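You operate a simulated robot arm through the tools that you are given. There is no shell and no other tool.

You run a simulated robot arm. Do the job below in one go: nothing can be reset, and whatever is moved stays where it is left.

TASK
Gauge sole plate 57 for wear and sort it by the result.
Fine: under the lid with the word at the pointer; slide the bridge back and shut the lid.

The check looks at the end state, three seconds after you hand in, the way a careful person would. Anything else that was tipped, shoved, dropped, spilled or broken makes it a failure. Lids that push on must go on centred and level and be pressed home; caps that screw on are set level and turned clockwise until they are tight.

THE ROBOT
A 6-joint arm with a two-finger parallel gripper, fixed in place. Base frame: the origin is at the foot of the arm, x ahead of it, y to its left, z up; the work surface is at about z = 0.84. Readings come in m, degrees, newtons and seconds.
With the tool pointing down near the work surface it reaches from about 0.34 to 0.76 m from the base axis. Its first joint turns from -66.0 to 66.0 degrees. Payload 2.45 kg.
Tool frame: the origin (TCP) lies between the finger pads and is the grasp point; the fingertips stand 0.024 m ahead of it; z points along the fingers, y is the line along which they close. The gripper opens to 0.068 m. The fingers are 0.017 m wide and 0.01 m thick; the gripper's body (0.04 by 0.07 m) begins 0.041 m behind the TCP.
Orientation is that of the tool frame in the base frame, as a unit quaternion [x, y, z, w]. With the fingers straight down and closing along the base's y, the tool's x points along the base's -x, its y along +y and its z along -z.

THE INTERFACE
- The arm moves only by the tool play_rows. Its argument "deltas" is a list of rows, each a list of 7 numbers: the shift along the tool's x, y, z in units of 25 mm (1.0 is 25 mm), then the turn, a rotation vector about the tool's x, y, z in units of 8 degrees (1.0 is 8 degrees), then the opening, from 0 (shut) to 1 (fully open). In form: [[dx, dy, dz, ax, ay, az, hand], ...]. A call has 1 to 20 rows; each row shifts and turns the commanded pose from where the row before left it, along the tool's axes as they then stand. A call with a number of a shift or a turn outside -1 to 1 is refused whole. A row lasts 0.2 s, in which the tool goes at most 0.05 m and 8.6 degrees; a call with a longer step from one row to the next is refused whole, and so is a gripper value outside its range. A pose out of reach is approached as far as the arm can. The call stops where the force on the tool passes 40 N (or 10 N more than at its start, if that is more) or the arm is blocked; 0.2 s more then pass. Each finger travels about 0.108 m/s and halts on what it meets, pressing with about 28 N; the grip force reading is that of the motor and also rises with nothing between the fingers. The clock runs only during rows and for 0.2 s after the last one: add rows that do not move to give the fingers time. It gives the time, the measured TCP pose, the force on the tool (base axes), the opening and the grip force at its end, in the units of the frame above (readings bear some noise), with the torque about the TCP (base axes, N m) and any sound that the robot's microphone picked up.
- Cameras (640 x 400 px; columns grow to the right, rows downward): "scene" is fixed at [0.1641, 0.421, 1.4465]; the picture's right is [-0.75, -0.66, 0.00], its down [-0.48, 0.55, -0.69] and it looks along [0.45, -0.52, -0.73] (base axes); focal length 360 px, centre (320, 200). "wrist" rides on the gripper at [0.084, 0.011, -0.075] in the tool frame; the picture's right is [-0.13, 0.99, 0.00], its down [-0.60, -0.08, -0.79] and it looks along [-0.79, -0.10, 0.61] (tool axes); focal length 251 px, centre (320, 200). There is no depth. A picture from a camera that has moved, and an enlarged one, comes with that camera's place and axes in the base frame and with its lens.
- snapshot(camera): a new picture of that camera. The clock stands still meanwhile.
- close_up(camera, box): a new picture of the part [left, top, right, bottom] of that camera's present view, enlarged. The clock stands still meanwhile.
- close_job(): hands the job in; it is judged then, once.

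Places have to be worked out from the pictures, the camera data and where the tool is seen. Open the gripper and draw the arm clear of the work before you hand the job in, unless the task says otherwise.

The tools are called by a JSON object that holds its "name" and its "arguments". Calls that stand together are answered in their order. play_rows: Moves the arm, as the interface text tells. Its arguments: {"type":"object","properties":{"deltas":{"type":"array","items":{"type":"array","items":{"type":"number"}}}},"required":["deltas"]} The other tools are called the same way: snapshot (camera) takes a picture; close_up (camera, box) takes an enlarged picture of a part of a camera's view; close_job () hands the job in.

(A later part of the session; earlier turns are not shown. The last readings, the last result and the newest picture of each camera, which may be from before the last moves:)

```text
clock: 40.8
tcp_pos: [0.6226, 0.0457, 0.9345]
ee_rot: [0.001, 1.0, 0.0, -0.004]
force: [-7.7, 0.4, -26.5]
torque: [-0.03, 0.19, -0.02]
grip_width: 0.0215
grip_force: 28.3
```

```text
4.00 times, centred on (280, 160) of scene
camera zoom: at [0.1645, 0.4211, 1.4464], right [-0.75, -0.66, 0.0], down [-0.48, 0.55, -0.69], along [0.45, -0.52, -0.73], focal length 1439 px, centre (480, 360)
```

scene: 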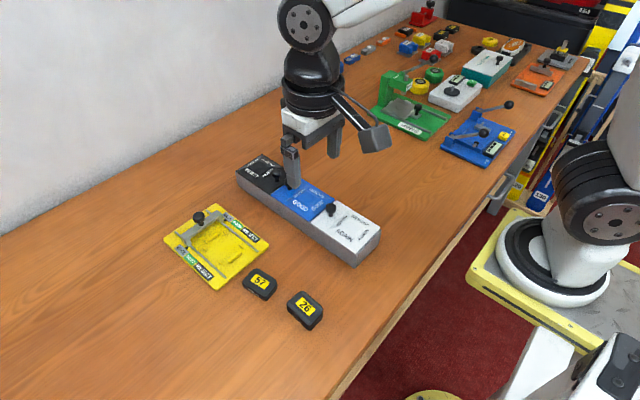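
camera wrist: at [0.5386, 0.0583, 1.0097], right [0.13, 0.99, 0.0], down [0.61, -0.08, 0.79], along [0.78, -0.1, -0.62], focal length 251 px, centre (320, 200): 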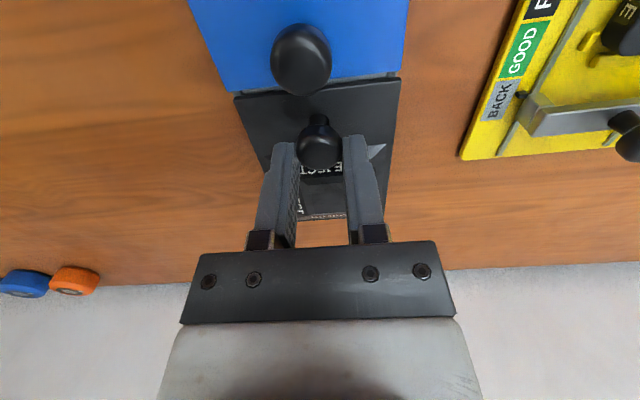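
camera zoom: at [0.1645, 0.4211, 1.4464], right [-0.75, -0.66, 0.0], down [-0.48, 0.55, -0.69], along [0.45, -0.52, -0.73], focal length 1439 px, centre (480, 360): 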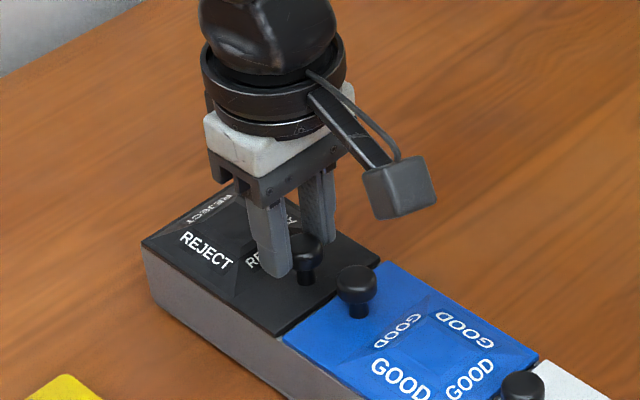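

The fingers slid up the knob and the lid did not move (26 N pull). Before trying again I need to understand how the lid opens, so I'll look closely at its edges.

{"name": "close_up", "arguments": {"camera": "wrist", "box": [220, 60, 420, 230]}}

{"name": "close_up", "arguments": {"camera": "scene", "box": [250, 150, 330, 210]}}

{"name": "close_up", "arguments": {"camera": "scene", "box": [310, 190, 390, 260]}}

```text
2.35 times, centred on (320, 145) of wrist
camera zoom: at [0.5386, 0.0583, 1.0097], right [0.13, 0.99, 0.0], down [0.61, -0.08, 0.79], along [0.78, -0.1, -0.62], focal length 592 px, centre (320, 329)
```

zoom: 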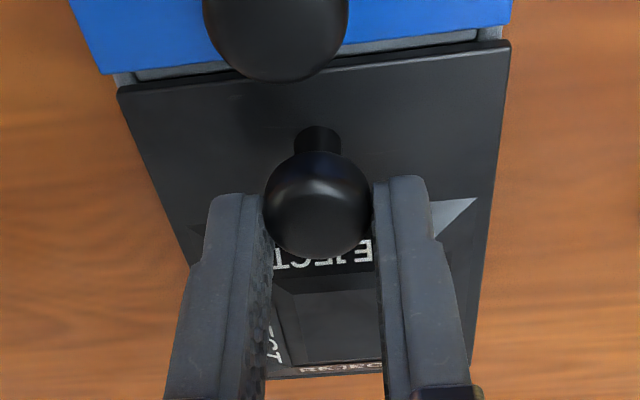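

```text
6.67 times, centred on (290, 180) of scene
camera zoom: at [0.1645, 0.4211, 1.4464], right [-0.75, -0.66, 0.0], down [-0.48, 0.55, -0.69], along [0.45, -0.52, -0.73], focal length 2398 px, centre (520, 333)
```

zoom: 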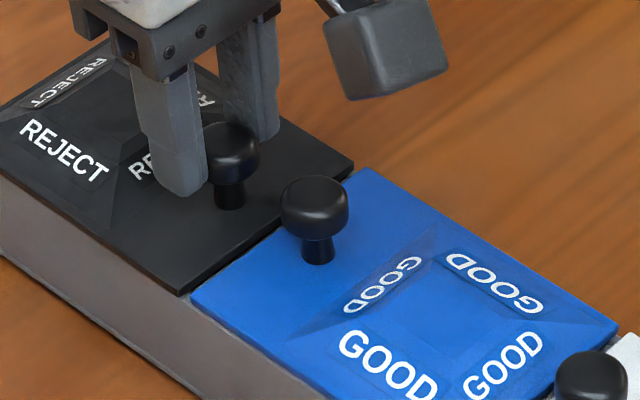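

```text
5.71 times, centred on (350, 225) of scene
camera zoom: at [0.1645, 0.4211, 1.4464], right [-0.75, -0.66, 0.0], down [-0.48, 0.55, -0.69], along [0.45, -0.52, -0.73], focal length 2055 px, centre (149, 57)
```

zoom: 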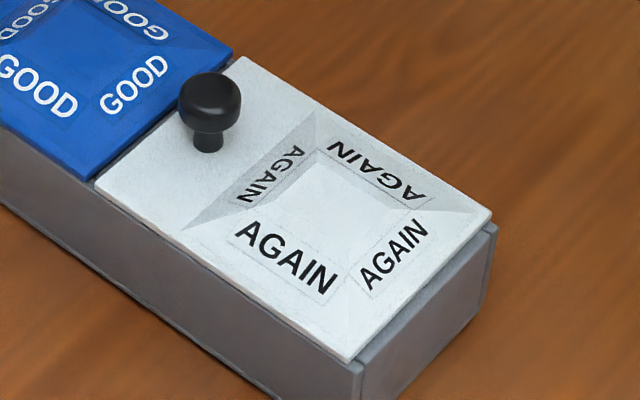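

The lid is clearly not following a straight pull. I'll let go, back off and look closely at the lid seams without the arm in the way.

{"name": "play_rows", "arguments": {"deltas": [[0, 0, 0.12, 0, 0, 0, 0], [0, 0, 0, 0, 0, 0, 0.5], [0, 0, 0, 0, 0, 0, 1], [0, 0, -0.6, 0, 0, 0, 1], [0, 0, -1, 0, 0, 0, 1], [1, 0, -0.6, 0, 0, 0, 1], [1, 0, 0, 0, 0, 0, 1], [1, 0, 0, 0, 0, 0, 1], [1, 0, 0, 0, 0, 0, 1], [1, 0, 0, 0, 0, 0, 1], [0, 0, 0, 0, 0, 0, 1]]}}

{"name": "snapshot", "arguments": {"camera": "wrist"}}

{"name": "close_up", "arguments": {"camera": "scene", "box": [230, 145, 290, 200]}}

{"name": "close_up", "arguments": {"camera": "scene", "box": [265, 165, 315, 210]}}

```text
clock: 43.2
tcp_pos: [0.4996, 0.045, 0.9893]
ee_rot: [0.0, 1.0, 0.0, 0.0]
force: [-0.5, 0.0, -0.4]
torque: [0.01, -0.01, 0.01]
grip_width: 0.068
grip_force: 0.0
```

```text
taken
camera wrist: at [0.4145, 0.0573, 1.0639], right [0.13, 0.99, 0.0], down [0.6, -0.08, 0.79], along [0.79, -0.1, -0.61], focal length 251 px, centre (320, 200)
```

wrist: 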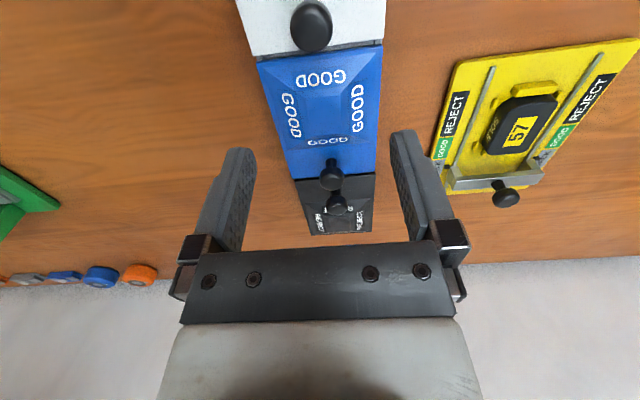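

```text
7.27 times, centred on (260, 172) of scene
camera zoom: at [0.1641, 0.421, 1.4465], right [-0.75, -0.66, 0.0], down [-0.48, 0.55, -0.69], along [0.45, -0.52, -0.73], focal length 2616 px, centre (756, 400)
```

zoom: 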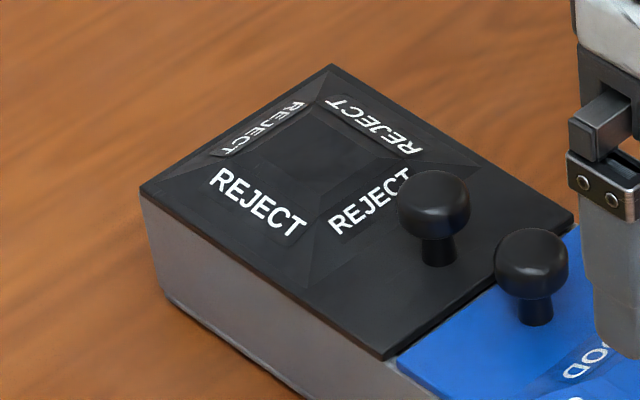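

```text
8.89 times, centred on (290, 188) of scene
camera zoom: at [0.1641, 0.421, 1.4465], right [-0.75, -0.66, 0.0], down [-0.48, 0.55, -0.69], along [0.45, -0.52, -0.73], focal length 3197 px, centre (587, 311)
```

zoom: 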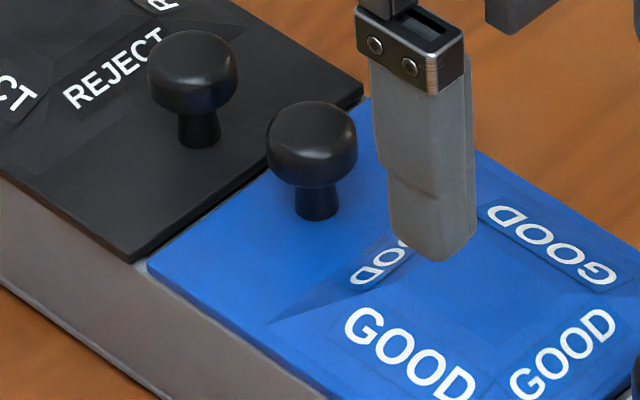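

The knob's neck is about 8 mm and no hinge is visible from here. I'll grip it again at full depth and probe gently sideways and lengthwise, with small moves and low force, to find which way the lid goes.

{"name": "play_rows", "arguments": {"deltas": [[-0.78, 0.03, 0, 0, 0, 0, 1], [-1, 0, 0, 0, 0, 0, 1], [-1, 0, 0, 0, 0, 0, 1], [-1, 0, 0, 0, 0, 0, 1], [-1, 0, 0, 0, 0, 0, 1], [0, 0, 0.7, 0, 0, 0, 1], [0, 0, 0.9, 0, 0, 0, 1], [0, 0, 0.7, 0, 0, 0, 1], [0, 0, 0.38, 0, 0, 0, 1], [0, 0, 0, 0, 0, 0, 1]]}}

{"name": "close_up", "arguments": {"camera": "wrist", "box": [220, 60, 420, 230]}}

```text
clock: 45.4
tcp_pos: [0.6201, 0.0475, 0.9213]
ee_rot: [0.0, 1.0, 0.0, -0.001]
force: [-0.1, 0.1, 0.0]
torque: [0.02, 0.01, -0.01]
grip_width: 0.068
grip_force: 0.0
```

```text
2.35 times, centred on (320, 145) of wrist
camera zoom: at [0.5349, 0.059, 0.9956], right [0.13, 0.99, 0.0], down [0.6, -0.08, 0.79], along [0.79, -0.1, -0.61], focal length 592 px, centre (320, 329)
```

zoom: 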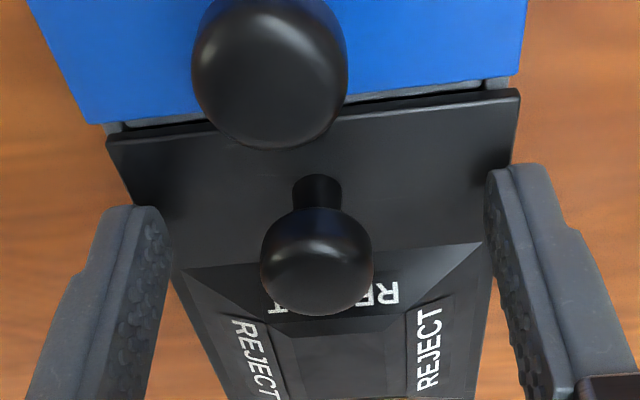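

I'll close on the knob and do a careful 2 mm pull straight up to measure the stiffness.

{"name": "play_rows", "arguments": {"deltas": [[0, 0, 0, 0, 0, 0, 0.5], [0, 0, 0, 0, 0, 0, 0], [0, 0, 0, 0, 0, 0, 0], [0, 0, 0, 0, 0, 0, 0], [0, 0, -0.04, 0, 0, 0, 0], [0, 0, -0.04, 0, 0, 0, 0], [0, 0, 0, 0, 0, 0, 0]]}}

{"name": "close_up", "arguments": {"camera": "wrist", "box": [220, 60, 420, 230]}}

```text
clock: 47.0
tcp_pos: [0.6182, 0.0472, 0.9219]
ee_rot: [0.0, 1.0, 0.0, -0.001]
force: [9.2, 0.1, -0.1]
torque: [0.0, -0.43, -0.01]
grip_width: 0.0215
grip_force: 27.6
```

```text
2.35 times, centred on (320, 145) of wrist
camera zoom: at [0.5347, 0.0587, 0.9969], right [0.13, 0.99, 0.0], down [0.61, -0.08, 0.79], along [0.78, -0.1, -0.61], focal length 592 px, centre (320, 329)
```

zoom: 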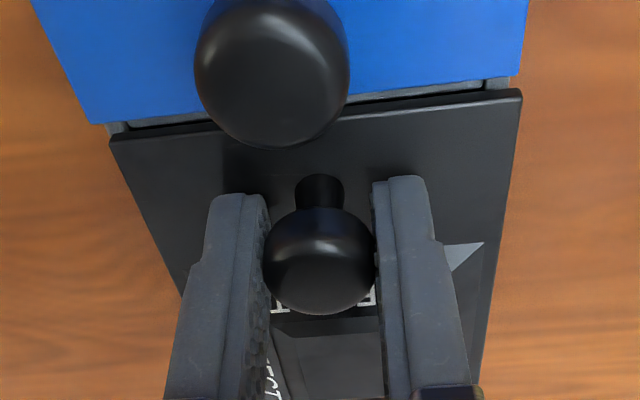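

z force is about 0 after 2 mm, with +9 N in x, so the knob may actually be moving with me. I'll continue slowly, adding a little +x.

{"name": "play_rows", "arguments": {"deltas": [[-0.04, 0, -0.04, 0, 0, 0, 0], [-0.01, 0, -0.04, 0, 0, 0, 0], [0, 0, 0, 0, 0, 0, 0]]}}

{"name": "close_up", "arguments": {"camera": "wrist", "box": [220, 60, 420, 230]}}

{"name": "close_up", "arguments": {"camera": "scene", "box": [250, 150, 330, 210]}}

```text
clock: 47.8
tcp_pos: [0.6193, 0.0466, 0.9233]
ee_rot: [0.0, 1.0, 0.0, -0.003]
force: [-4.5, 0.5, 0.6]
torque: [0.02, 0.19, 0.0]
grip_width: 0.0212
grip_force: 27.8
```

```text
2.35 times, centred on (320, 145) of wrist
camera zoom: at [0.5347, 0.0583, 0.9991], right [0.13, 0.99, 0.0], down [0.61, -0.08, 0.79], along [0.78, -0.1, -0.62], focal length 592 px, centre (320, 329)
```

zoom: 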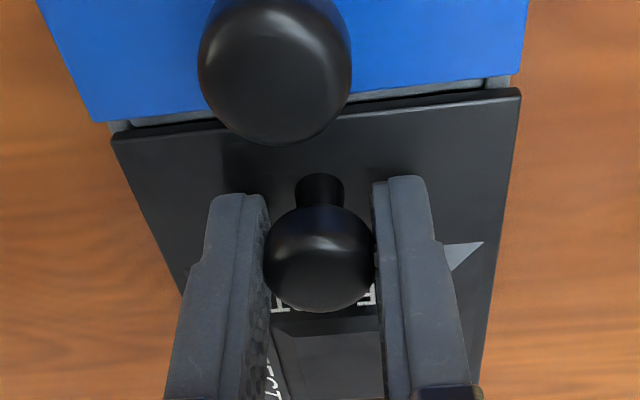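

```text
6.67 times, centred on (290, 180) of scene
camera zoom: at [0.1645, 0.4211, 1.4464], right [-0.75, -0.66, 0.0], down [-0.48, 0.55, -0.69], along [0.45, -0.52, -0.73], focal length 2398 px, centre (520, 333)
```

zoom: 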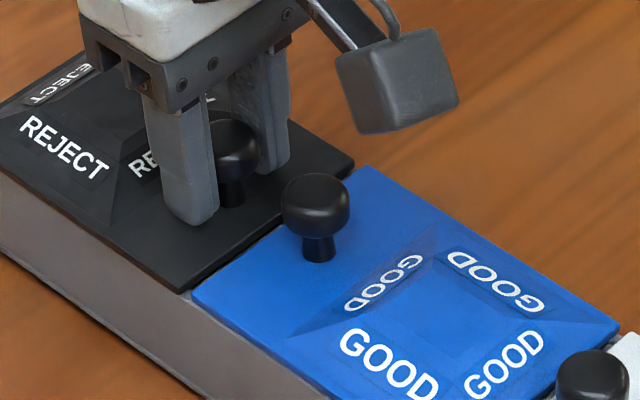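

Comparing views, the REJECT lid's near edge is now moving with the gripper while GOOD stays still. The lid does open but seems heavily damped, so I'll lift slowly along the arc.

{"name": "play_rows", "arguments": {"deltas": [[-0.01, 0, -0.04, 0, 0, 0, 0], [-0.01, 0, -0.04, 0, 0, 0, 0], [-0.01, 0, -0.04, 0, 0, 0, 0], [-0.012, 0, -0.04, 0, 0, 0, 0], [-0.012, 0, -0.04, 0, 0, 0, 0], [0, 0, 0, 0, 0, 0, 0]]}}

{"name": "close_up", "arguments": {"camera": "wrist", "box": [220, 60, 420, 230]}}

{"name": "close_up", "arguments": {"camera": "scene", "box": [250, 150, 330, 210]}}

```text
clock: 49.2
tcp_pos: [0.6207, 0.0469, 0.9274]
ee_rot: [0.0, 1.0, 0.0, -0.003]
force: [-5.8, 0.1, 0.1]
torque: [0.05, 0.09, 0.01]
grip_width: 0.0212
grip_force: 27.8
```

```text
2.35 times, centred on (320, 145) of wrist
camera zoom: at [0.5356, 0.0583, 1.0031], right [0.13, 0.99, 0.0], down [0.61, -0.08, 0.79], along [0.78, -0.1, -0.61], focal length 592 px, centre (320, 329)
```

zoom: 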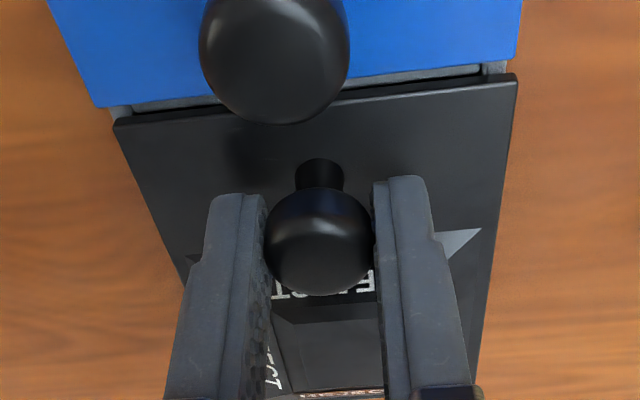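

```text
6.67 times, centred on (290, 180) of scene
camera zoom: at [0.1645, 0.4211, 1.4464], right [-0.75, -0.66, 0.0], down [-0.48, 0.55, -0.69], along [0.45, -0.52, -0.73], focal length 2398 px, centre (520, 333)
```

zoom: 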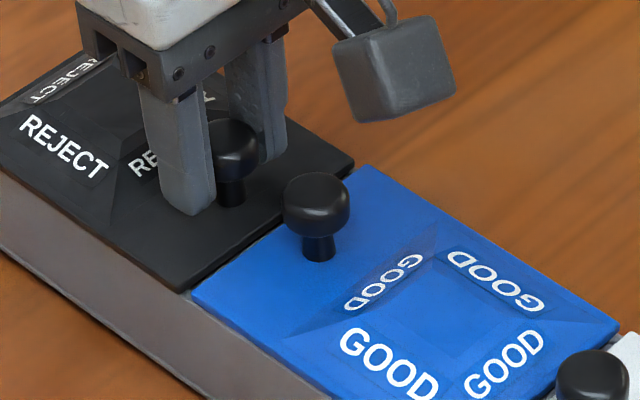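

Comparing pixel positions again, the lid has not actually risen: the fingers are creeping up the knob. I'll settle back down to full depth and probe sideways in y by 1 mm steps.

{"name": "play_rows", "arguments": {"deltas": [[0, 0, 0.1, 0, 0, 0, 0], [0.04, 0, 0.1, 0, 0, 0, 0.3], [0.06, 0, 0.16, 0, 0, 0, 0.6], [0, 0, 0, 0, 0, 0, 0.6], [0, 0, 0, 0, 0, 0, 0], [0, 0, 0, 0, 0, 0, 0], [0, 0, 0, 0, 0, 0, 0], [0, 0, 0, 0, 0, 0, 0]]}}

{"name": "play_rows", "arguments": {"deltas": [[0, 0.04, 0, 0, 0, 0, 0], [0, 0.04, 0, 0, 0, 0, 0], [0, 0, 0, 0, 0, 0, 0]]}}

{"name": "close_up", "arguments": {"camera": "scene", "box": [250, 150, 330, 210]}}

```text
clock: 51.0
tcp_pos: [0.6195, 0.0468, 0.9222]
ee_rot: [0.0, 1.0, 0.0, 0.002]
force: [6.1, 0.7, 8.0]
torque: [0.01, -0.07, 0.01]
grip_width: 0.0214
grip_force: 27.5
```

```text
clock: 51.8
tcp_pos: [0.6201, 0.0494, 0.9222]
ee_rot: [0.0, 1.0, 0.001, 0.003]
force: [12.0, -1.8, 11.5]
torque: [0.03, -0.08, -0.01]
grip_width: 0.0214
grip_force: 27.8
```

```text
6.67 times, centred on (290, 180) of scene
camera zoom: at [0.1642, 0.421, 1.4465], right [-0.75, -0.66, 0.0], down [-0.48, 0.55, -0.69], along [0.45, -0.52, -0.73], focal length 2398 px, centre (520, 333)
```

zoom: 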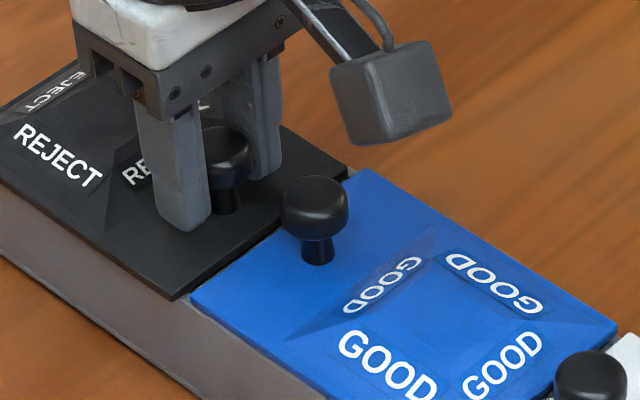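

The lid moved: it slid about 2.5 mm in +y with almost no resistance, and its far end moved too, so it's a sliding lid. I'll continue in +y slowly and keep watching.

{"name": "play_rows", "arguments": {"deltas": [[0, 0.08, 0, 0, 0, 0, 0], [0, 0.08, 0, 0, 0, 0, 0], [0, 0.08, 0, 0, 0, 0, 0], [0, 0.08, 0, 0, 0, 0, 0], [0, 0, 0, 0, 0, 0, 0]]}}

{"name": "close_up", "arguments": {"camera": "scene", "box": [220, 140, 330, 220]}}

{"name": "snapshot", "arguments": {"camera": "wrist"}}

```text
clock: 53.0
tcp_pos: [0.6191, 0.0585, 0.9231]
ee_rot: [0.0, 1.0, 0.0, 0.001]
force: [12.8, -0.4, 9.0]
torque: [0.0, -0.38, 0.04]
grip_width: 0.0212
grip_force: 27.8
```

```text
5.00 times, centred on (275, 180) of scene
camera zoom: at [0.1643, 0.421, 1.4465], right [-0.75, -0.66, 0.0], down [-0.48, 0.55, -0.69], along [0.45, -0.52, -0.73], focal length 1798 px, centre (545, 300)
```

zoom: 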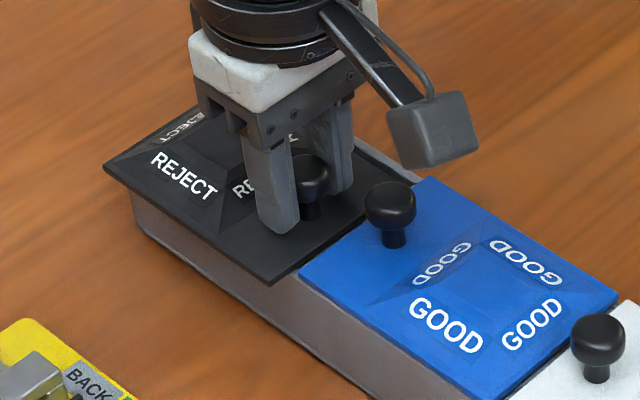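

```text
taken
camera wrist: at [0.5349, 0.0692, 0.9968], right [0.13, 0.99, 0.0], down [0.6, -0.08, 0.79], along [0.79, -0.1, -0.61], focal length 251 px, centre (320, 200)
```

wrist: 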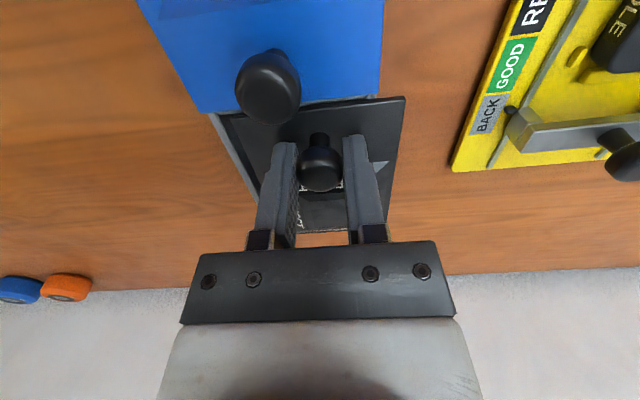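

It slides smoothly, 11 mm so far. I'll ease the x and z loads (about 1 mm each) and continue in +y.

{"name": "play_rows", "arguments": {"deltas": [[-0.04, 0.08, -0.03, 0, 0, 0, 0], [0, 0.12, -0.01, 0, 0, 0, 0], [0, 0.12, 0, 0, 0, 0, 0], [0, 0.12, 0, 0, 0, 0, 0], [0, 0.12, 0, 0, 0, 0, 0], [0, 0, 0, 0, 0, 0, 0]]}}

{"name": "close_up", "arguments": {"camera": "scene", "box": [220, 140, 330, 220]}}

{"name": "snapshot", "arguments": {"camera": "wrist"}}

```text
clock: 54.4
tcp_pos: [0.6196, 0.072, 0.9229]
ee_rot: [0.0, 1.0, 0.0, -0.002]
force: [8.9, -0.4, 0.4]
torque: [0.0, -0.08, -0.05]
grip_width: 0.0213
grip_force: 29.0
```

```text
5.00 times, centred on (275, 180) of scene
camera zoom: at [0.1646, 0.421, 1.4464], right [-0.75, -0.66, 0.0], down [-0.48, 0.55, -0.69], along [0.45, -0.52, -0.73], focal length 1798 px, centre (545, 300)
```

zoom: 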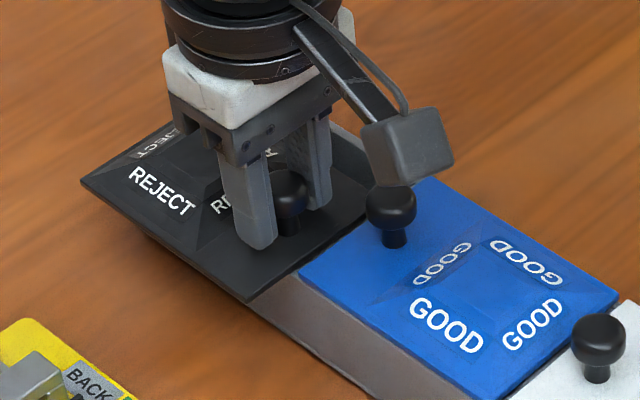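

```text
taken
camera wrist: at [0.5353, 0.0823, 0.9973], right [0.13, 0.99, 0.0], down [0.61, -0.08, 0.79], along [0.78, -0.1, -0.61], focal length 251 px, centre (320, 200)
```

wrist: 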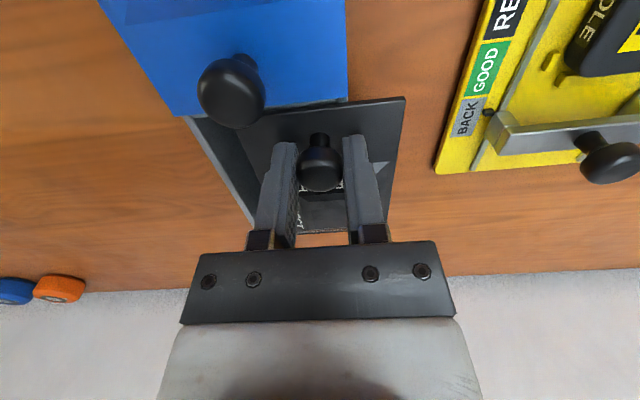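

24 mm open and still smooth. Another x trim and on in +y.

{"name": "play_rows", "arguments": {"deltas": [[-0.03, 0.12, 0.01, 0, 0, 0, 0], [0, 0.14, 0, 0, 0, 0, 0], [0, 0.14, 0, 0, 0, 0, 0], [0, 0.14, 0, 0, 0, 0, 0], [0, 0.14, 0, 0, 0, 0, 0], [0, 0.12, 0, 0, 0, 0, 0], [0, 0, 0, 0, 0, 0, 0]]}}

{"name": "close_up", "arguments": {"camera": "scene", "box": [200, 140, 330, 230]}}

{"name": "snapshot", "arguments": {"camera": "wrist"}}

```text
clock: 56.0
tcp_pos: [0.6201, 0.0915, 0.9213]
ee_rot: [0.0, 1.0, 0.0, 0.0]
force: [-12.1, 0.1, 4.6]
torque: [-0.05, 0.38, 0.04]
grip_width: 0.0214
grip_force: 27.9
```

```text
4.44 times, centred on (265, 185) of scene
camera zoom: at [0.1637, 0.421, 1.4465], right [-0.75, -0.66, 0.0], down [-0.48, 0.55, -0.69], along [0.45, -0.52, -0.73], focal length 1598 px, centre (564, 267)
```

zoom: 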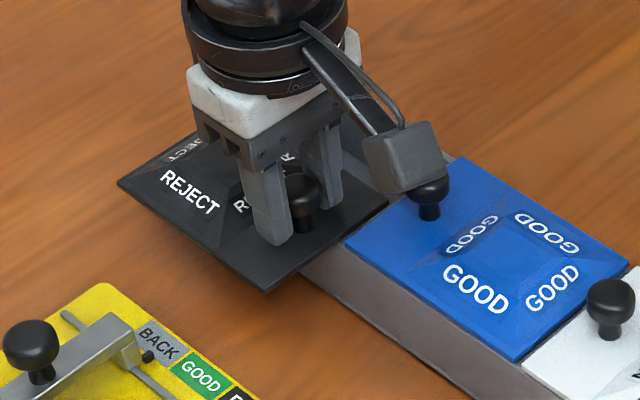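

```text
taken
camera wrist: at [0.5353, 0.1035, 0.9972], right [0.13, 0.99, 0.0], down [0.61, -0.08, 0.79], along [0.79, -0.1, -0.61], focal length 251 px, centre (320, 200)
```

wrist: 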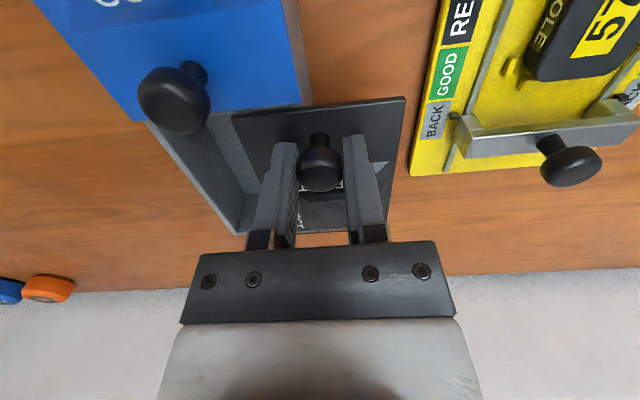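

45 mm open and the compartment is visible; the lid stays level. Continuing in smaller stages, watching for an end stop or tipping.

{"name": "play_rows", "arguments": {"deltas": [[0.02, 0.12, 0, 0, 0, 0, 0], [0, 0.12, 0, 0, 0, 0, 0], [0, 0.12, 0, 0, 0, 0, 0], [0, 0.12, 0, 0, 0, 0, 0], [0, 0.12, 0, 0, 0, 0, 0], [0, 0, 0, 0, 0, 0, 0]]}}

{"name": "close_up", "arguments": {"camera": "scene", "box": [200, 140, 330, 230]}}

{"name": "snapshot", "arguments": {"camera": "wrist"}}

```text
clock: 57.4
tcp_pos: [0.6192, 0.1056, 0.9224]
ee_rot: [0.0, 1.0, 0.0, 0.0]
force: [-0.6, -0.5, 1.0]
torque: [-0.03, -0.08, -0.01]
grip_width: 0.0211
grip_force: 27.7
```

```text
4.44 times, centred on (265, 185) of scene
camera zoom: at [0.1642, 0.421, 1.4464], right [-0.75, -0.66, 0.0], down [-0.48, 0.55, -0.69], along [0.45, -0.52, -0.73], focal length 1598 px, centre (564, 267)
```

zoom: 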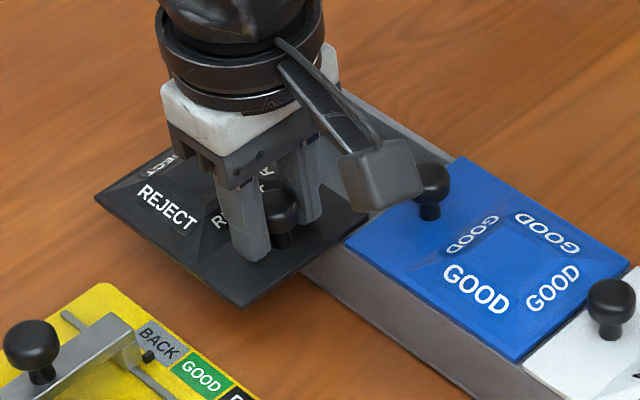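

```text
taken
camera wrist: at [0.5351, 0.1177, 0.997], right [0.13, 0.99, 0.0], down [0.6, -0.08, 0.79], along [0.79, -0.1, -0.61], focal length 251 px, centre (320, 200)
```

wrist: 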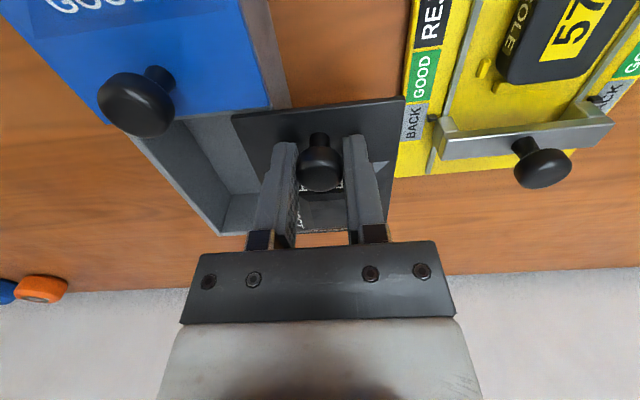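

59 mm open, forces near zero. I'll go on carefully until a stop or about 73 mm.

{"name": "play_rows", "arguments": {"deltas": [[0, 0.1, 0, 0, 0, 0, 0], [0, 0.1, 0, 0, 0, 0, 0], [0, 0.1, 0, 0, 0, 0, 0], [0, 0.1, 0, 0, 0, 0, 0], [0, 0, 0, 0, 0, 0, 0]]}}

{"name": "close_up", "arguments": {"camera": "scene", "box": [200, 140, 330, 230]}}

{"name": "snapshot", "arguments": {"camera": "wrist"}}

```text
clock: 58.6
tcp_pos: [0.6205, 0.1163, 0.923]
ee_rot: [0.0, 1.0, 0.0, 0.0]
force: [-1.2, 0.1, 0.3]
torque: [-0.01, 0.11, -0.01]
grip_width: 0.0213
grip_force: 28.0
```

```text
4.44 times, centred on (265, 185) of scene
camera zoom: at [0.1642, 0.421, 1.4465], right [-0.75, -0.66, 0.0], down [-0.48, 0.55, -0.69], along [0.45, -0.52, -0.73], focal length 1598 px, centre (564, 267)
```

zoom: 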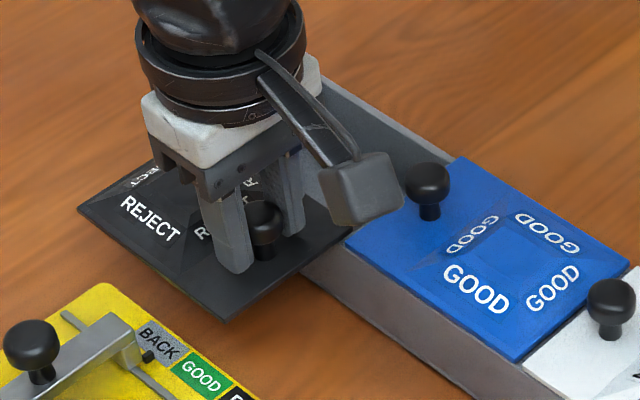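

```text
taken
camera wrist: at [0.5353, 0.1281, 0.9971], right [0.13, 0.99, 0.0], down [0.6, -0.08, 0.79], along [0.79, -0.1, -0.61], focal length 251 px, centre (320, 200)
```

wrist: 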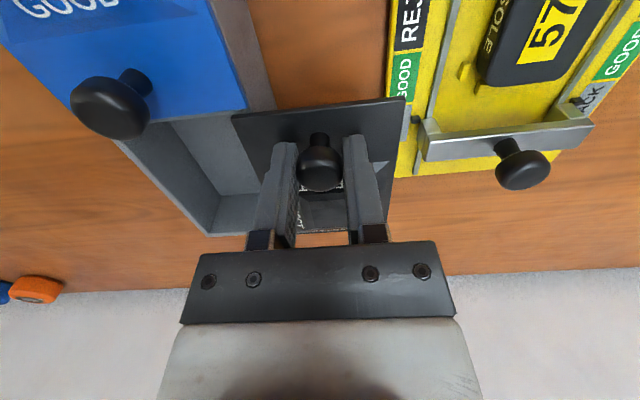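

70 mm open and the lid is still level, though most of it now overhangs the side. Before letting go I'll press down about 1.5 mm to check the guides really hold it.

{"name": "play_rows", "arguments": {"deltas": [[0, 0, 0.06, 0, 0, 0, 0], [0, 0, 0, 0, 0, 0, 0], [0, 0, 0, 0, 0, 0, 0]]}}

{"name": "close_up", "arguments": {"camera": "scene", "box": [200, 140, 330, 230]}}

```text
clock: 59.4
tcp_pos: [0.6205, 0.1163, 0.9222]
ee_rot: [0.0, 1.0, 0.0, 0.001]
force: [-9.3, 0.5, 20.9]
torque: [0.02, 0.58, 0.02]
grip_width: 0.0213
grip_force: 28.5
```

```text
4.44 times, centred on (265, 185) of scene
camera zoom: at [0.1634, 0.4209, 1.4466], right [-0.75, -0.66, 0.0], down [-0.48, 0.55, -0.69], along [0.45, -0.52, -0.73], focal length 1598 px, centre (564, 267)
```

zoom: 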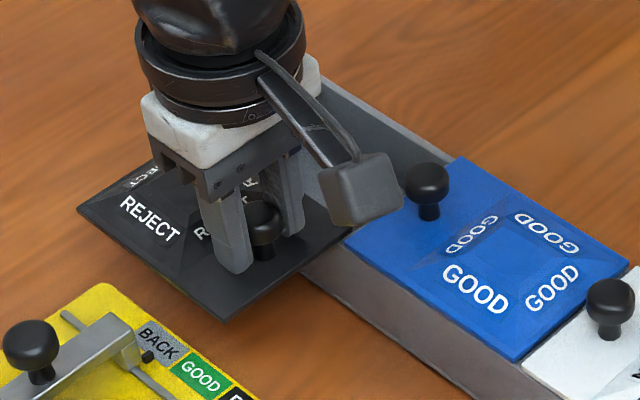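

The guides hold it firmly (21 N for under 1 mm), so it won't drop. I'll ease off, slide another few mm to clear the opening, then release.

{"name": "play_rows", "arguments": {"deltas": [[0, 0, -0.06, 0, 0, 0, 0], [0, 0.08, 0, 0, 0, 0, 0], [0, 0.08, 0, 0, 0, 0, 0], [0, 0.08, 0, 0, 0, 0, 0], [0, 0, 0, 0, 0, 0, 0]]}}

{"name": "snapshot", "arguments": {"camera": "wrist"}}

{"name": "close_up", "arguments": {"camera": "scene", "box": [200, 140, 330, 230]}}

```text
clock: 60.6
tcp_pos: [0.6209, 0.1224, 0.9234]
ee_rot: [-0.001, 1.0, -0.001, 0.001]
force: [1.8, -0.3, 3.2]
torque: [-0.03, -0.2, 0.04]
grip_width: 0.0213
grip_force: 27.6
```

```text
taken
camera wrist: at [0.5353, 0.134, 0.9969], right [0.13, 0.99, 0.0], down [0.6, -0.08, 0.79], along [0.79, -0.1, -0.61], focal length 251 px, centre (320, 200)
```

wrist: 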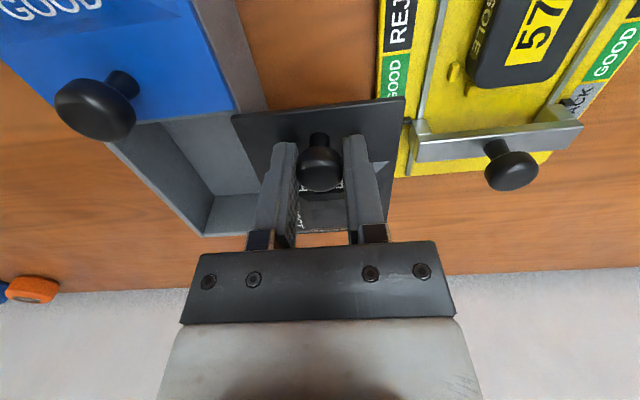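

```text
4.44 times, centred on (265, 185) of scene
camera zoom: at [0.1641, 0.421, 1.4465], right [-0.75, -0.66, 0.0], down [-0.48, 0.55, -0.69], along [0.45, -0.52, -0.73], focal length 1598 px, centre (564, 267)
```

zoom: 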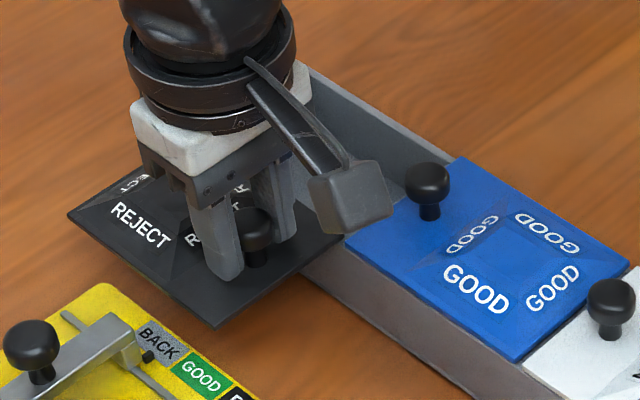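

75 mm open. I'll release the knob, rise and look into the compartment.

{"name": "play_rows", "arguments": {"deltas": [[0, 0, 0, 0, 0, 0, 0.5], [0, 0, 0, 0, 0, 0, 1], [0, 0, 0, 0, 0, 0, 1], [0, 0, -0.6, 0, 0, 0, 1], [0, 0, -1, 0, 0, 0, 1], [0, 0, -1, 0, 0, 0, 1], [0.6, -0.8, -0.6, 0, 0, 0, 1], [0.8, -0.8, 0, 0, 0, 0, 1], [0.8, -0.8, 0, 0, 0, 0, 1], [0, 0, 0, 0, 0, 0, 1]]}}

{"name": "snapshot", "arguments": {"camera": "wrist"}}

{"name": "close_up", "arguments": {"camera": "scene", "box": [200, 130, 330, 230]}}

```text
clock: 62.8
tcp_pos: [0.5656, 0.0637, 1.0021]
ee_rot: [0.001, 1.0, 0.0, 0.0]
force: [-0.1, -0.8, 0.1]
torque: [-0.05, 0.05, 0.0]
grip_width: 0.0679
grip_force: 0.0
```

```text
taken
camera wrist: at [0.4801, 0.0746, 1.0774], right [0.13, 0.99, 0.0], down [0.6, -0.08, 0.79], along [0.79, -0.1, -0.61], focal length 251 px, centre (320, 200)
```

wrist: 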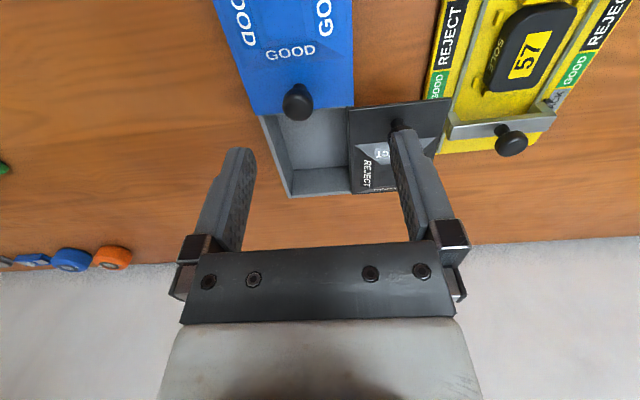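

```text
4.00 times, centred on (265, 180) of scene
camera zoom: at [0.1641, 0.421, 1.4465], right [-0.75, -0.66, 0.0], down [-0.48, 0.55, -0.69], along [0.45, -0.52, -0.73], focal length 1439 px, centre (540, 280)
```

zoom: 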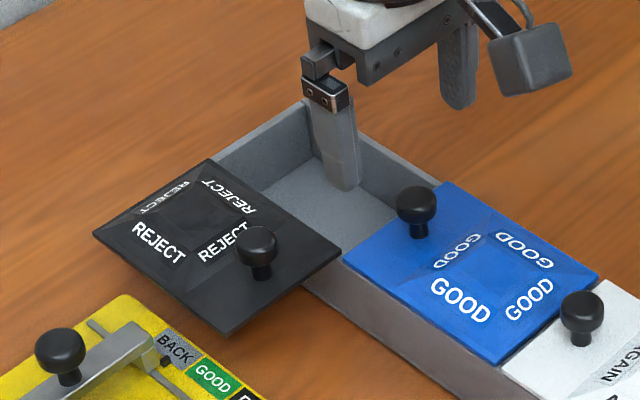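

The lid stays put and the compartment is open and empty. I'll measure the cavity and the remaining opening.

{"name": "close_up", "arguments": {"camera": "wrist", "box": [240, 80, 400, 210]}}

{"name": "close_up", "arguments": {"camera": "scene", "box": [245, 145, 315, 200]}}

```text
3.08 times, centred on (320, 145) of wrist
camera zoom: at [0.4801, 0.0746, 1.0774], right [0.13, 0.99, 0.0], down [0.6, -0.08, 0.79], along [0.79, -0.1, -0.61], focal length 774 px, centre (320, 369)
```

zoom: 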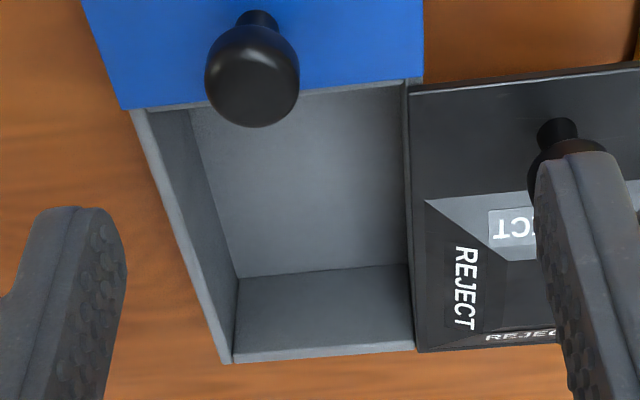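

```text
7.27 times, centred on (280, 172) of scene
camera zoom: at [0.1641, 0.421, 1.4465], right [-0.75, -0.66, 0.0], down [-0.48, 0.55, -0.69], along [0.45, -0.52, -0.73], focal length 2616 px, centre (611, 400)
```

zoom: 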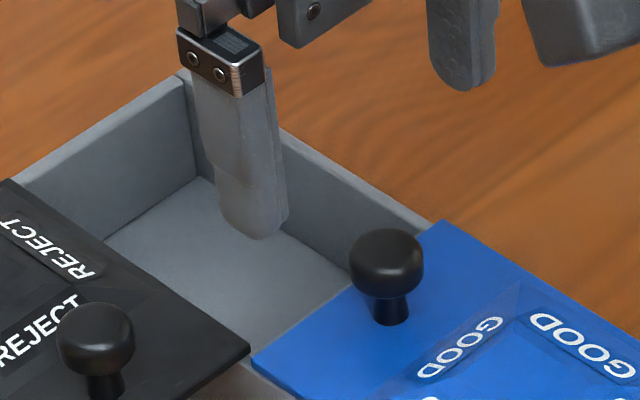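

The cavity runs about x 0.602–0.709, y 0.012–0.083, with its floor at 0.847. The wrist camera would come too close to the GOOD knob if I enter unrotated, so I'll turn the plate 90 degrees (camera out to -y) when placing it. First, back over the gauge to find the plate again.

{"name": "play_rows", "arguments": {"deltas": [[0.2, 0.7, 0, 0, 0, 0, 1], [0.2, 0.95, 0, 0, 0, 0, 1], [0.2, 0.98, 0, 0, 0, 0, 1], [0.2, 0.98, 0.1, 0, 0, 0, 1], [0.2, 0.98, 0.1, 0, 0, 0, 1], [0.2, 0.98, 0.1, 0, 0, 0, 1], [0.2, 0.98, 0.1, 0, 0, 0, 1], [0.1, 0, 0.1, 0, 0, 0, 1], [0, 0, 0, 0, 0, 0, 1]]}}

{"name": "snapshot", "arguments": {"camera": "wrist"}}

{"name": "close_up", "arguments": {"camera": "wrist", "box": [255, 90, 395, 230]}}

{"name": "close_up", "arguments": {"camera": "scene", "box": [180, 130, 320, 230]}}

```text
clock: 64.8
tcp_pos: [0.5267, 0.2265, 0.9909]
ee_rot: [0.0, 1.0, 0.0, 0.0]
force: [0.4, 1.0, 0.7]
torque: [-0.02, -0.01, 0.0]
grip_width: 0.0679
grip_force: 0.1
```

```text
taken
camera wrist: at [0.4425, 0.2376, 1.065], right [0.13, 0.99, 0.0], down [0.6, -0.08, 0.79], along [0.79, -0.1, -0.61], focal length 251 px, centre (320, 200)
```

wrist: 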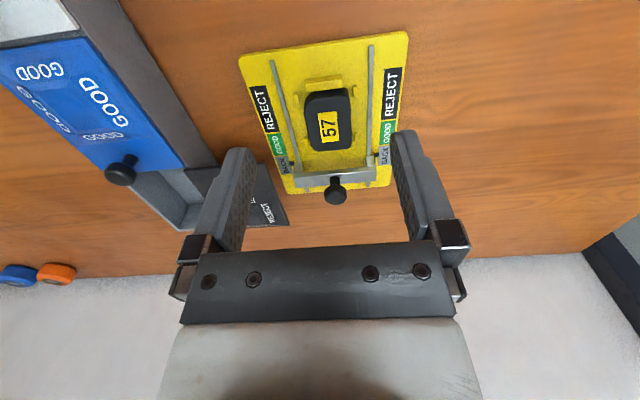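

```text
2.86 times, centred on (325, 160) of wrist
camera zoom: at [0.4425, 0.2376, 1.065], right [0.13, 0.99, 0.0], down [0.6, -0.08, 0.79], along [0.79, -0.1, -0.61], focal length 718 px, centre (306, 314)
```

zoom: 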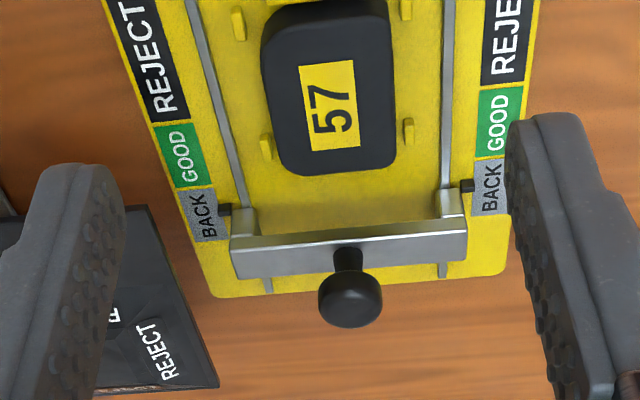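

```text
4.00 times, centred on (250, 180) of scene
camera zoom: at [0.1641, 0.421, 1.4465], right [-0.75, -0.66, 0.0], down [-0.48, 0.55, -0.69], along [0.45, -0.52, -0.73], focal length 1439 px, centre (600, 280)
```

zoom: 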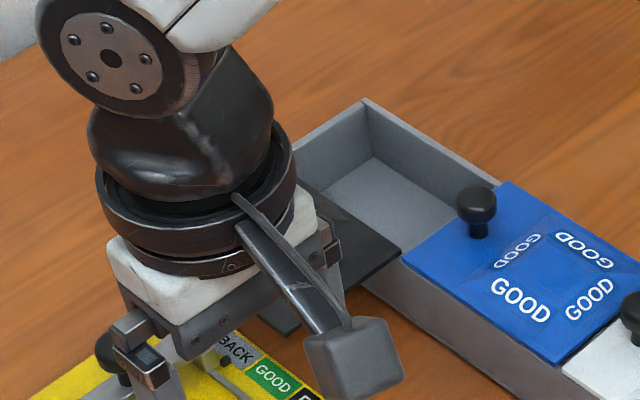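

Plate 57 is centred at about (0.5907, 0.227), square to the gauge. I'll pre-set the fingers to about 51 mm so they clear the rails, move above it and descend.

{"name": "play_rows", "arguments": {"deltas": [[-0.85, 0.01, 0, 0, 0, 0, 0.75], [-0.87, 0.01, 0, 0, 0, 0, 0.75], [-0.85, 0.01, 0, 0, 0, 0, 0.75], [0, 0, 0.9, 0, 0, 0, 0.75], [0, 0, 0.9, 0, 0, 0, 0.75], [0, 0, 0.9, 0, 0, 0, 0.75], [0, 0, 0.6, 0, 0, 0, 0.75], [0, 0, 0, 0, 0, 0, 0.75]]}}

{"name": "snapshot", "arguments": {"camera": "wrist"}}

{"name": "close_up", "arguments": {"camera": "wrist", "box": [220, 40, 420, 240]}}

```text
clock: 66.6
tcp_pos: [0.5912, 0.2262, 0.9077]
ee_rot: [0.0, 1.0, 0.0, 0.0]
force: [0.3, -0.1, 0.0]
torque: [-0.02, 0.02, 0.03]
grip_width: 0.0513
grip_force: 0.2
```

```text
taken
camera wrist: at [0.5063, 0.2388, 0.9818], right [0.13, 0.99, 0.0], down [0.6, -0.08, 0.79], along [0.79, -0.1, -0.61], focal length 251 px, centre (320, 200)
```

wrist: 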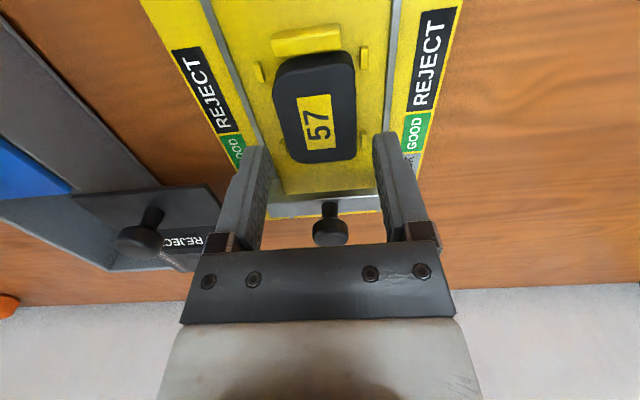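

```text
2.00 times, centred on (320, 140) of wrist
camera zoom: at [0.5063, 0.2388, 0.9818], right [0.13, 0.99, 0.0], down [0.6, -0.08, 0.79], along [0.79, -0.1, -0.61], focal length 503 px, centre (320, 320)
```

zoom: 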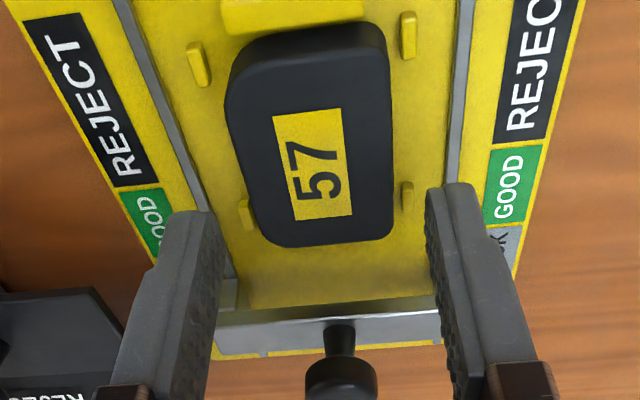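

Aligned within 1 mm. Trimming y by -1 mm and going down to grip height.

{"name": "play_rows", "arguments": {"deltas": [[0, -0.04, 0.5, 0, 0, 0, 0.75], [0, 0, 0.4, 0, 0, 0, 0.75], [0, 0, 0.22, 0, 0, 0, 0.75], [0, 0, 0, 0, 0, 0, 0.75]]}}

{"name": "snapshot", "arguments": {"camera": "wrist"}}

```text
clock: 67.6
tcp_pos: [0.5917, 0.2258, 0.8796]
ee_rot: [0.0, 1.0, 0.0, 0.0]
force: [-0.2, -0.9, -1.0]
torque: [0.0, 0.0, -0.02]
grip_width: 0.0509
grip_force: 0.0
```

```text
taken
camera wrist: at [0.5067, 0.2374, 0.9541], right [0.13, 0.99, 0.0], down [0.6, -0.08, 0.79], along [0.79, -0.1, -0.61], focal length 251 px, centre (320, 200)
```

wrist: 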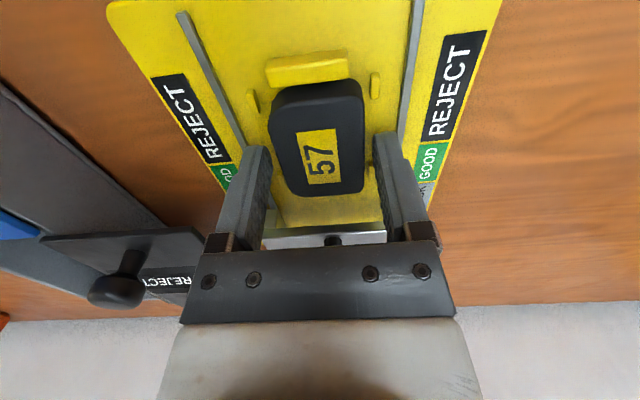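

No contact and the fingers straddle the plate. Down 1 mm more and close.

{"name": "play_rows", "arguments": {"deltas": [[0, 0, 0.05, 0, 0, 0, 0.75], [0, 0, 0, 0, 0, 0, 0.3], [0, 0, 0, 0, 0, 0, 0], [0, 0, 0, 0, 0, 0, 0], [0, 0, 0, 0, 0, 0, 0]]}}

{"name": "snapshot", "arguments": {"camera": "wrist"}}

```text
clock: 68.8
tcp_pos: [0.5925, 0.2273, 0.8794]
ee_rot: [0.001, 1.0, 0.0, 0.0]
force: [-0.3, 1.1, 1.0]
torque: [-0.05, 0.06, 0.01]
grip_width: 0.0412
grip_force: 27.7
```

```text
taken
camera wrist: at [0.5071, 0.2375, 0.9532], right [0.13, 0.99, 0.0], down [0.6, -0.08, 0.79], along [0.79, -0.1, -0.61], focal length 251 px, centre (320, 200)
```

wrist: 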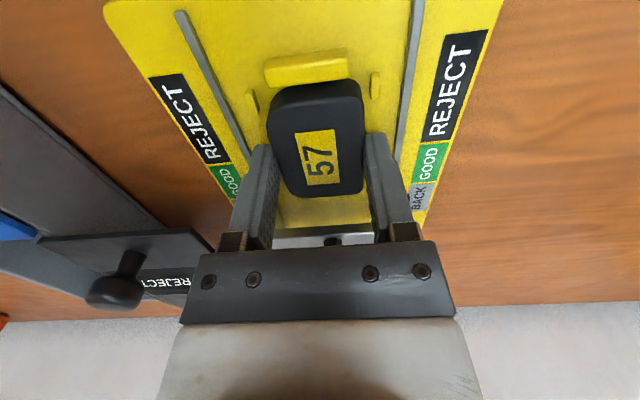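

The grip is good (41 mm). Lifting straight up to clear all the knobs.

{"name": "play_rows", "arguments": {"deltas": [[0, 0, -0.4, 0, 0, 0, 0], [0, 0, -0.8, 0, 0, 0, 0], [0, 0, -1, 0, 0, 0, 0], [0, 0, -1, 0, 0, 0, 0], [0, 0, -1, 0, 0, 0, 0], [0, 0, -0.2, 0, 0, 0, 0], [0, 0, 0, 0, 0, 0, 0]]}}

{"name": "snapshot", "arguments": {"camera": "wrist"}}

{"name": "snapshot", "arguments": {"camera": "scene"}}

```text
clock: 70.4
tcp_pos: [0.5916, 0.2257, 0.9884]
ee_rot: [0.0, 1.0, 0.0, 0.0]
force: [0.3, -0.6, -1.3]
torque: [0.03, 0.0, 0.02]
grip_width: 0.0411
grip_force: 28.3
```

```text
taken
camera wrist: at [0.5072, 0.2375, 1.0624], right [0.13, 0.99, 0.0], down [0.6, -0.08, 0.79], along [0.79, -0.1, -0.61], focal length 251 px, centre (320, 200)
```

wrist: 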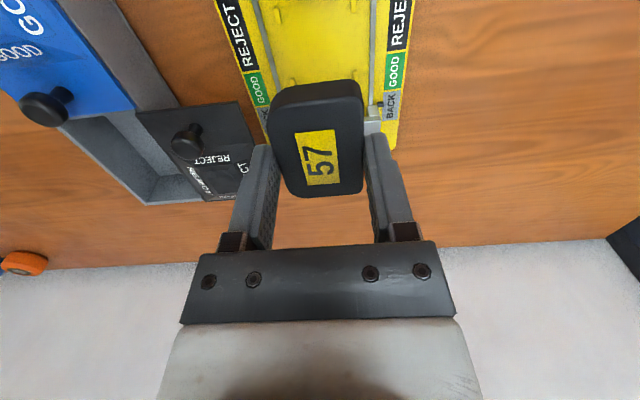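

```text
taken
```

scene: 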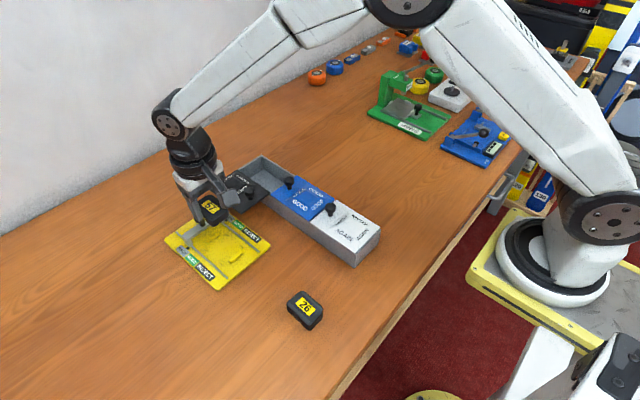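

Plate held securely at z 0.987. Moving over the open compartment at this height, then turning 90 degrees.

{"name": "play_rows", "arguments": {"deltas": [[-0.25, -0.6, 0, 0, 0, 0, 0], [-0.33, -0.9, 0, 0, 0, 0, 0], [-0.33, -0.95, 0, 0, 0, 0, 0], [-0.33, -0.95, 0, 0, 0, 0, 0], [-0.33, -0.95, 0, 0, 0, 0, 0], [-0.33, -0.95, 0, 0, 0, 0, 0], [-0.33, -0.95, 0, 0, 0, 0, 0], [-0.34, -0.91, 0, 0, 0, 0, 0], [0, 0, 0, 0, 0, 0, 0]]}}

{"name": "snapshot", "arguments": {"camera": "wrist"}}

{"name": "close_up", "arguments": {"camera": "scene", "box": [190, 90, 340, 230]}}

```text
clock: 72.4
tcp_pos: [0.6563, 0.0454, 0.9888]
ee_rot: [0.0, 1.0, 0.0, -0.001]
force: [0.4, -0.4, -0.4]
torque: [-0.04, -0.01, 0.0]
grip_width: 0.0411
grip_force: 28.3
```

```text
taken
camera wrist: at [0.572, 0.0569, 1.0634], right [0.13, 0.99, 0.0], down [0.6, -0.08, 0.79], along [0.79, -0.1, -0.61], focal length 251 px, centre (320, 200)
```

wrist: 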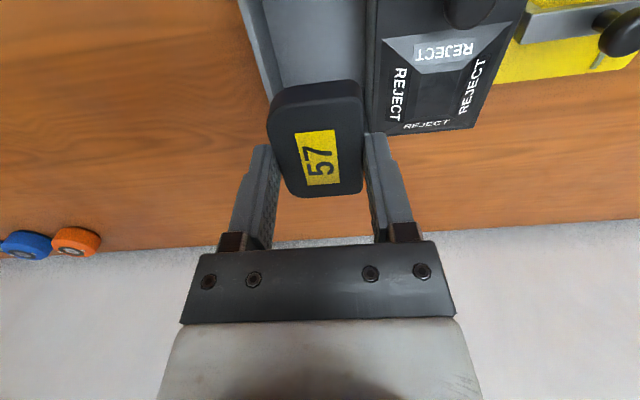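

```text
2.86 times, centred on (265, 160) of scene
camera zoom: at [0.1641, 0.421, 1.4465], right [-0.75, -0.66, 0.0], down [-0.48, 0.55, -0.69], along [0.45, -0.52, -0.73], focal length 1028 px, centre (477, 314)
```

zoom: 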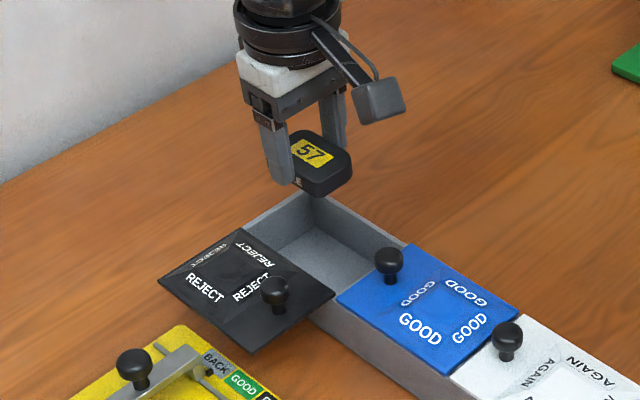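

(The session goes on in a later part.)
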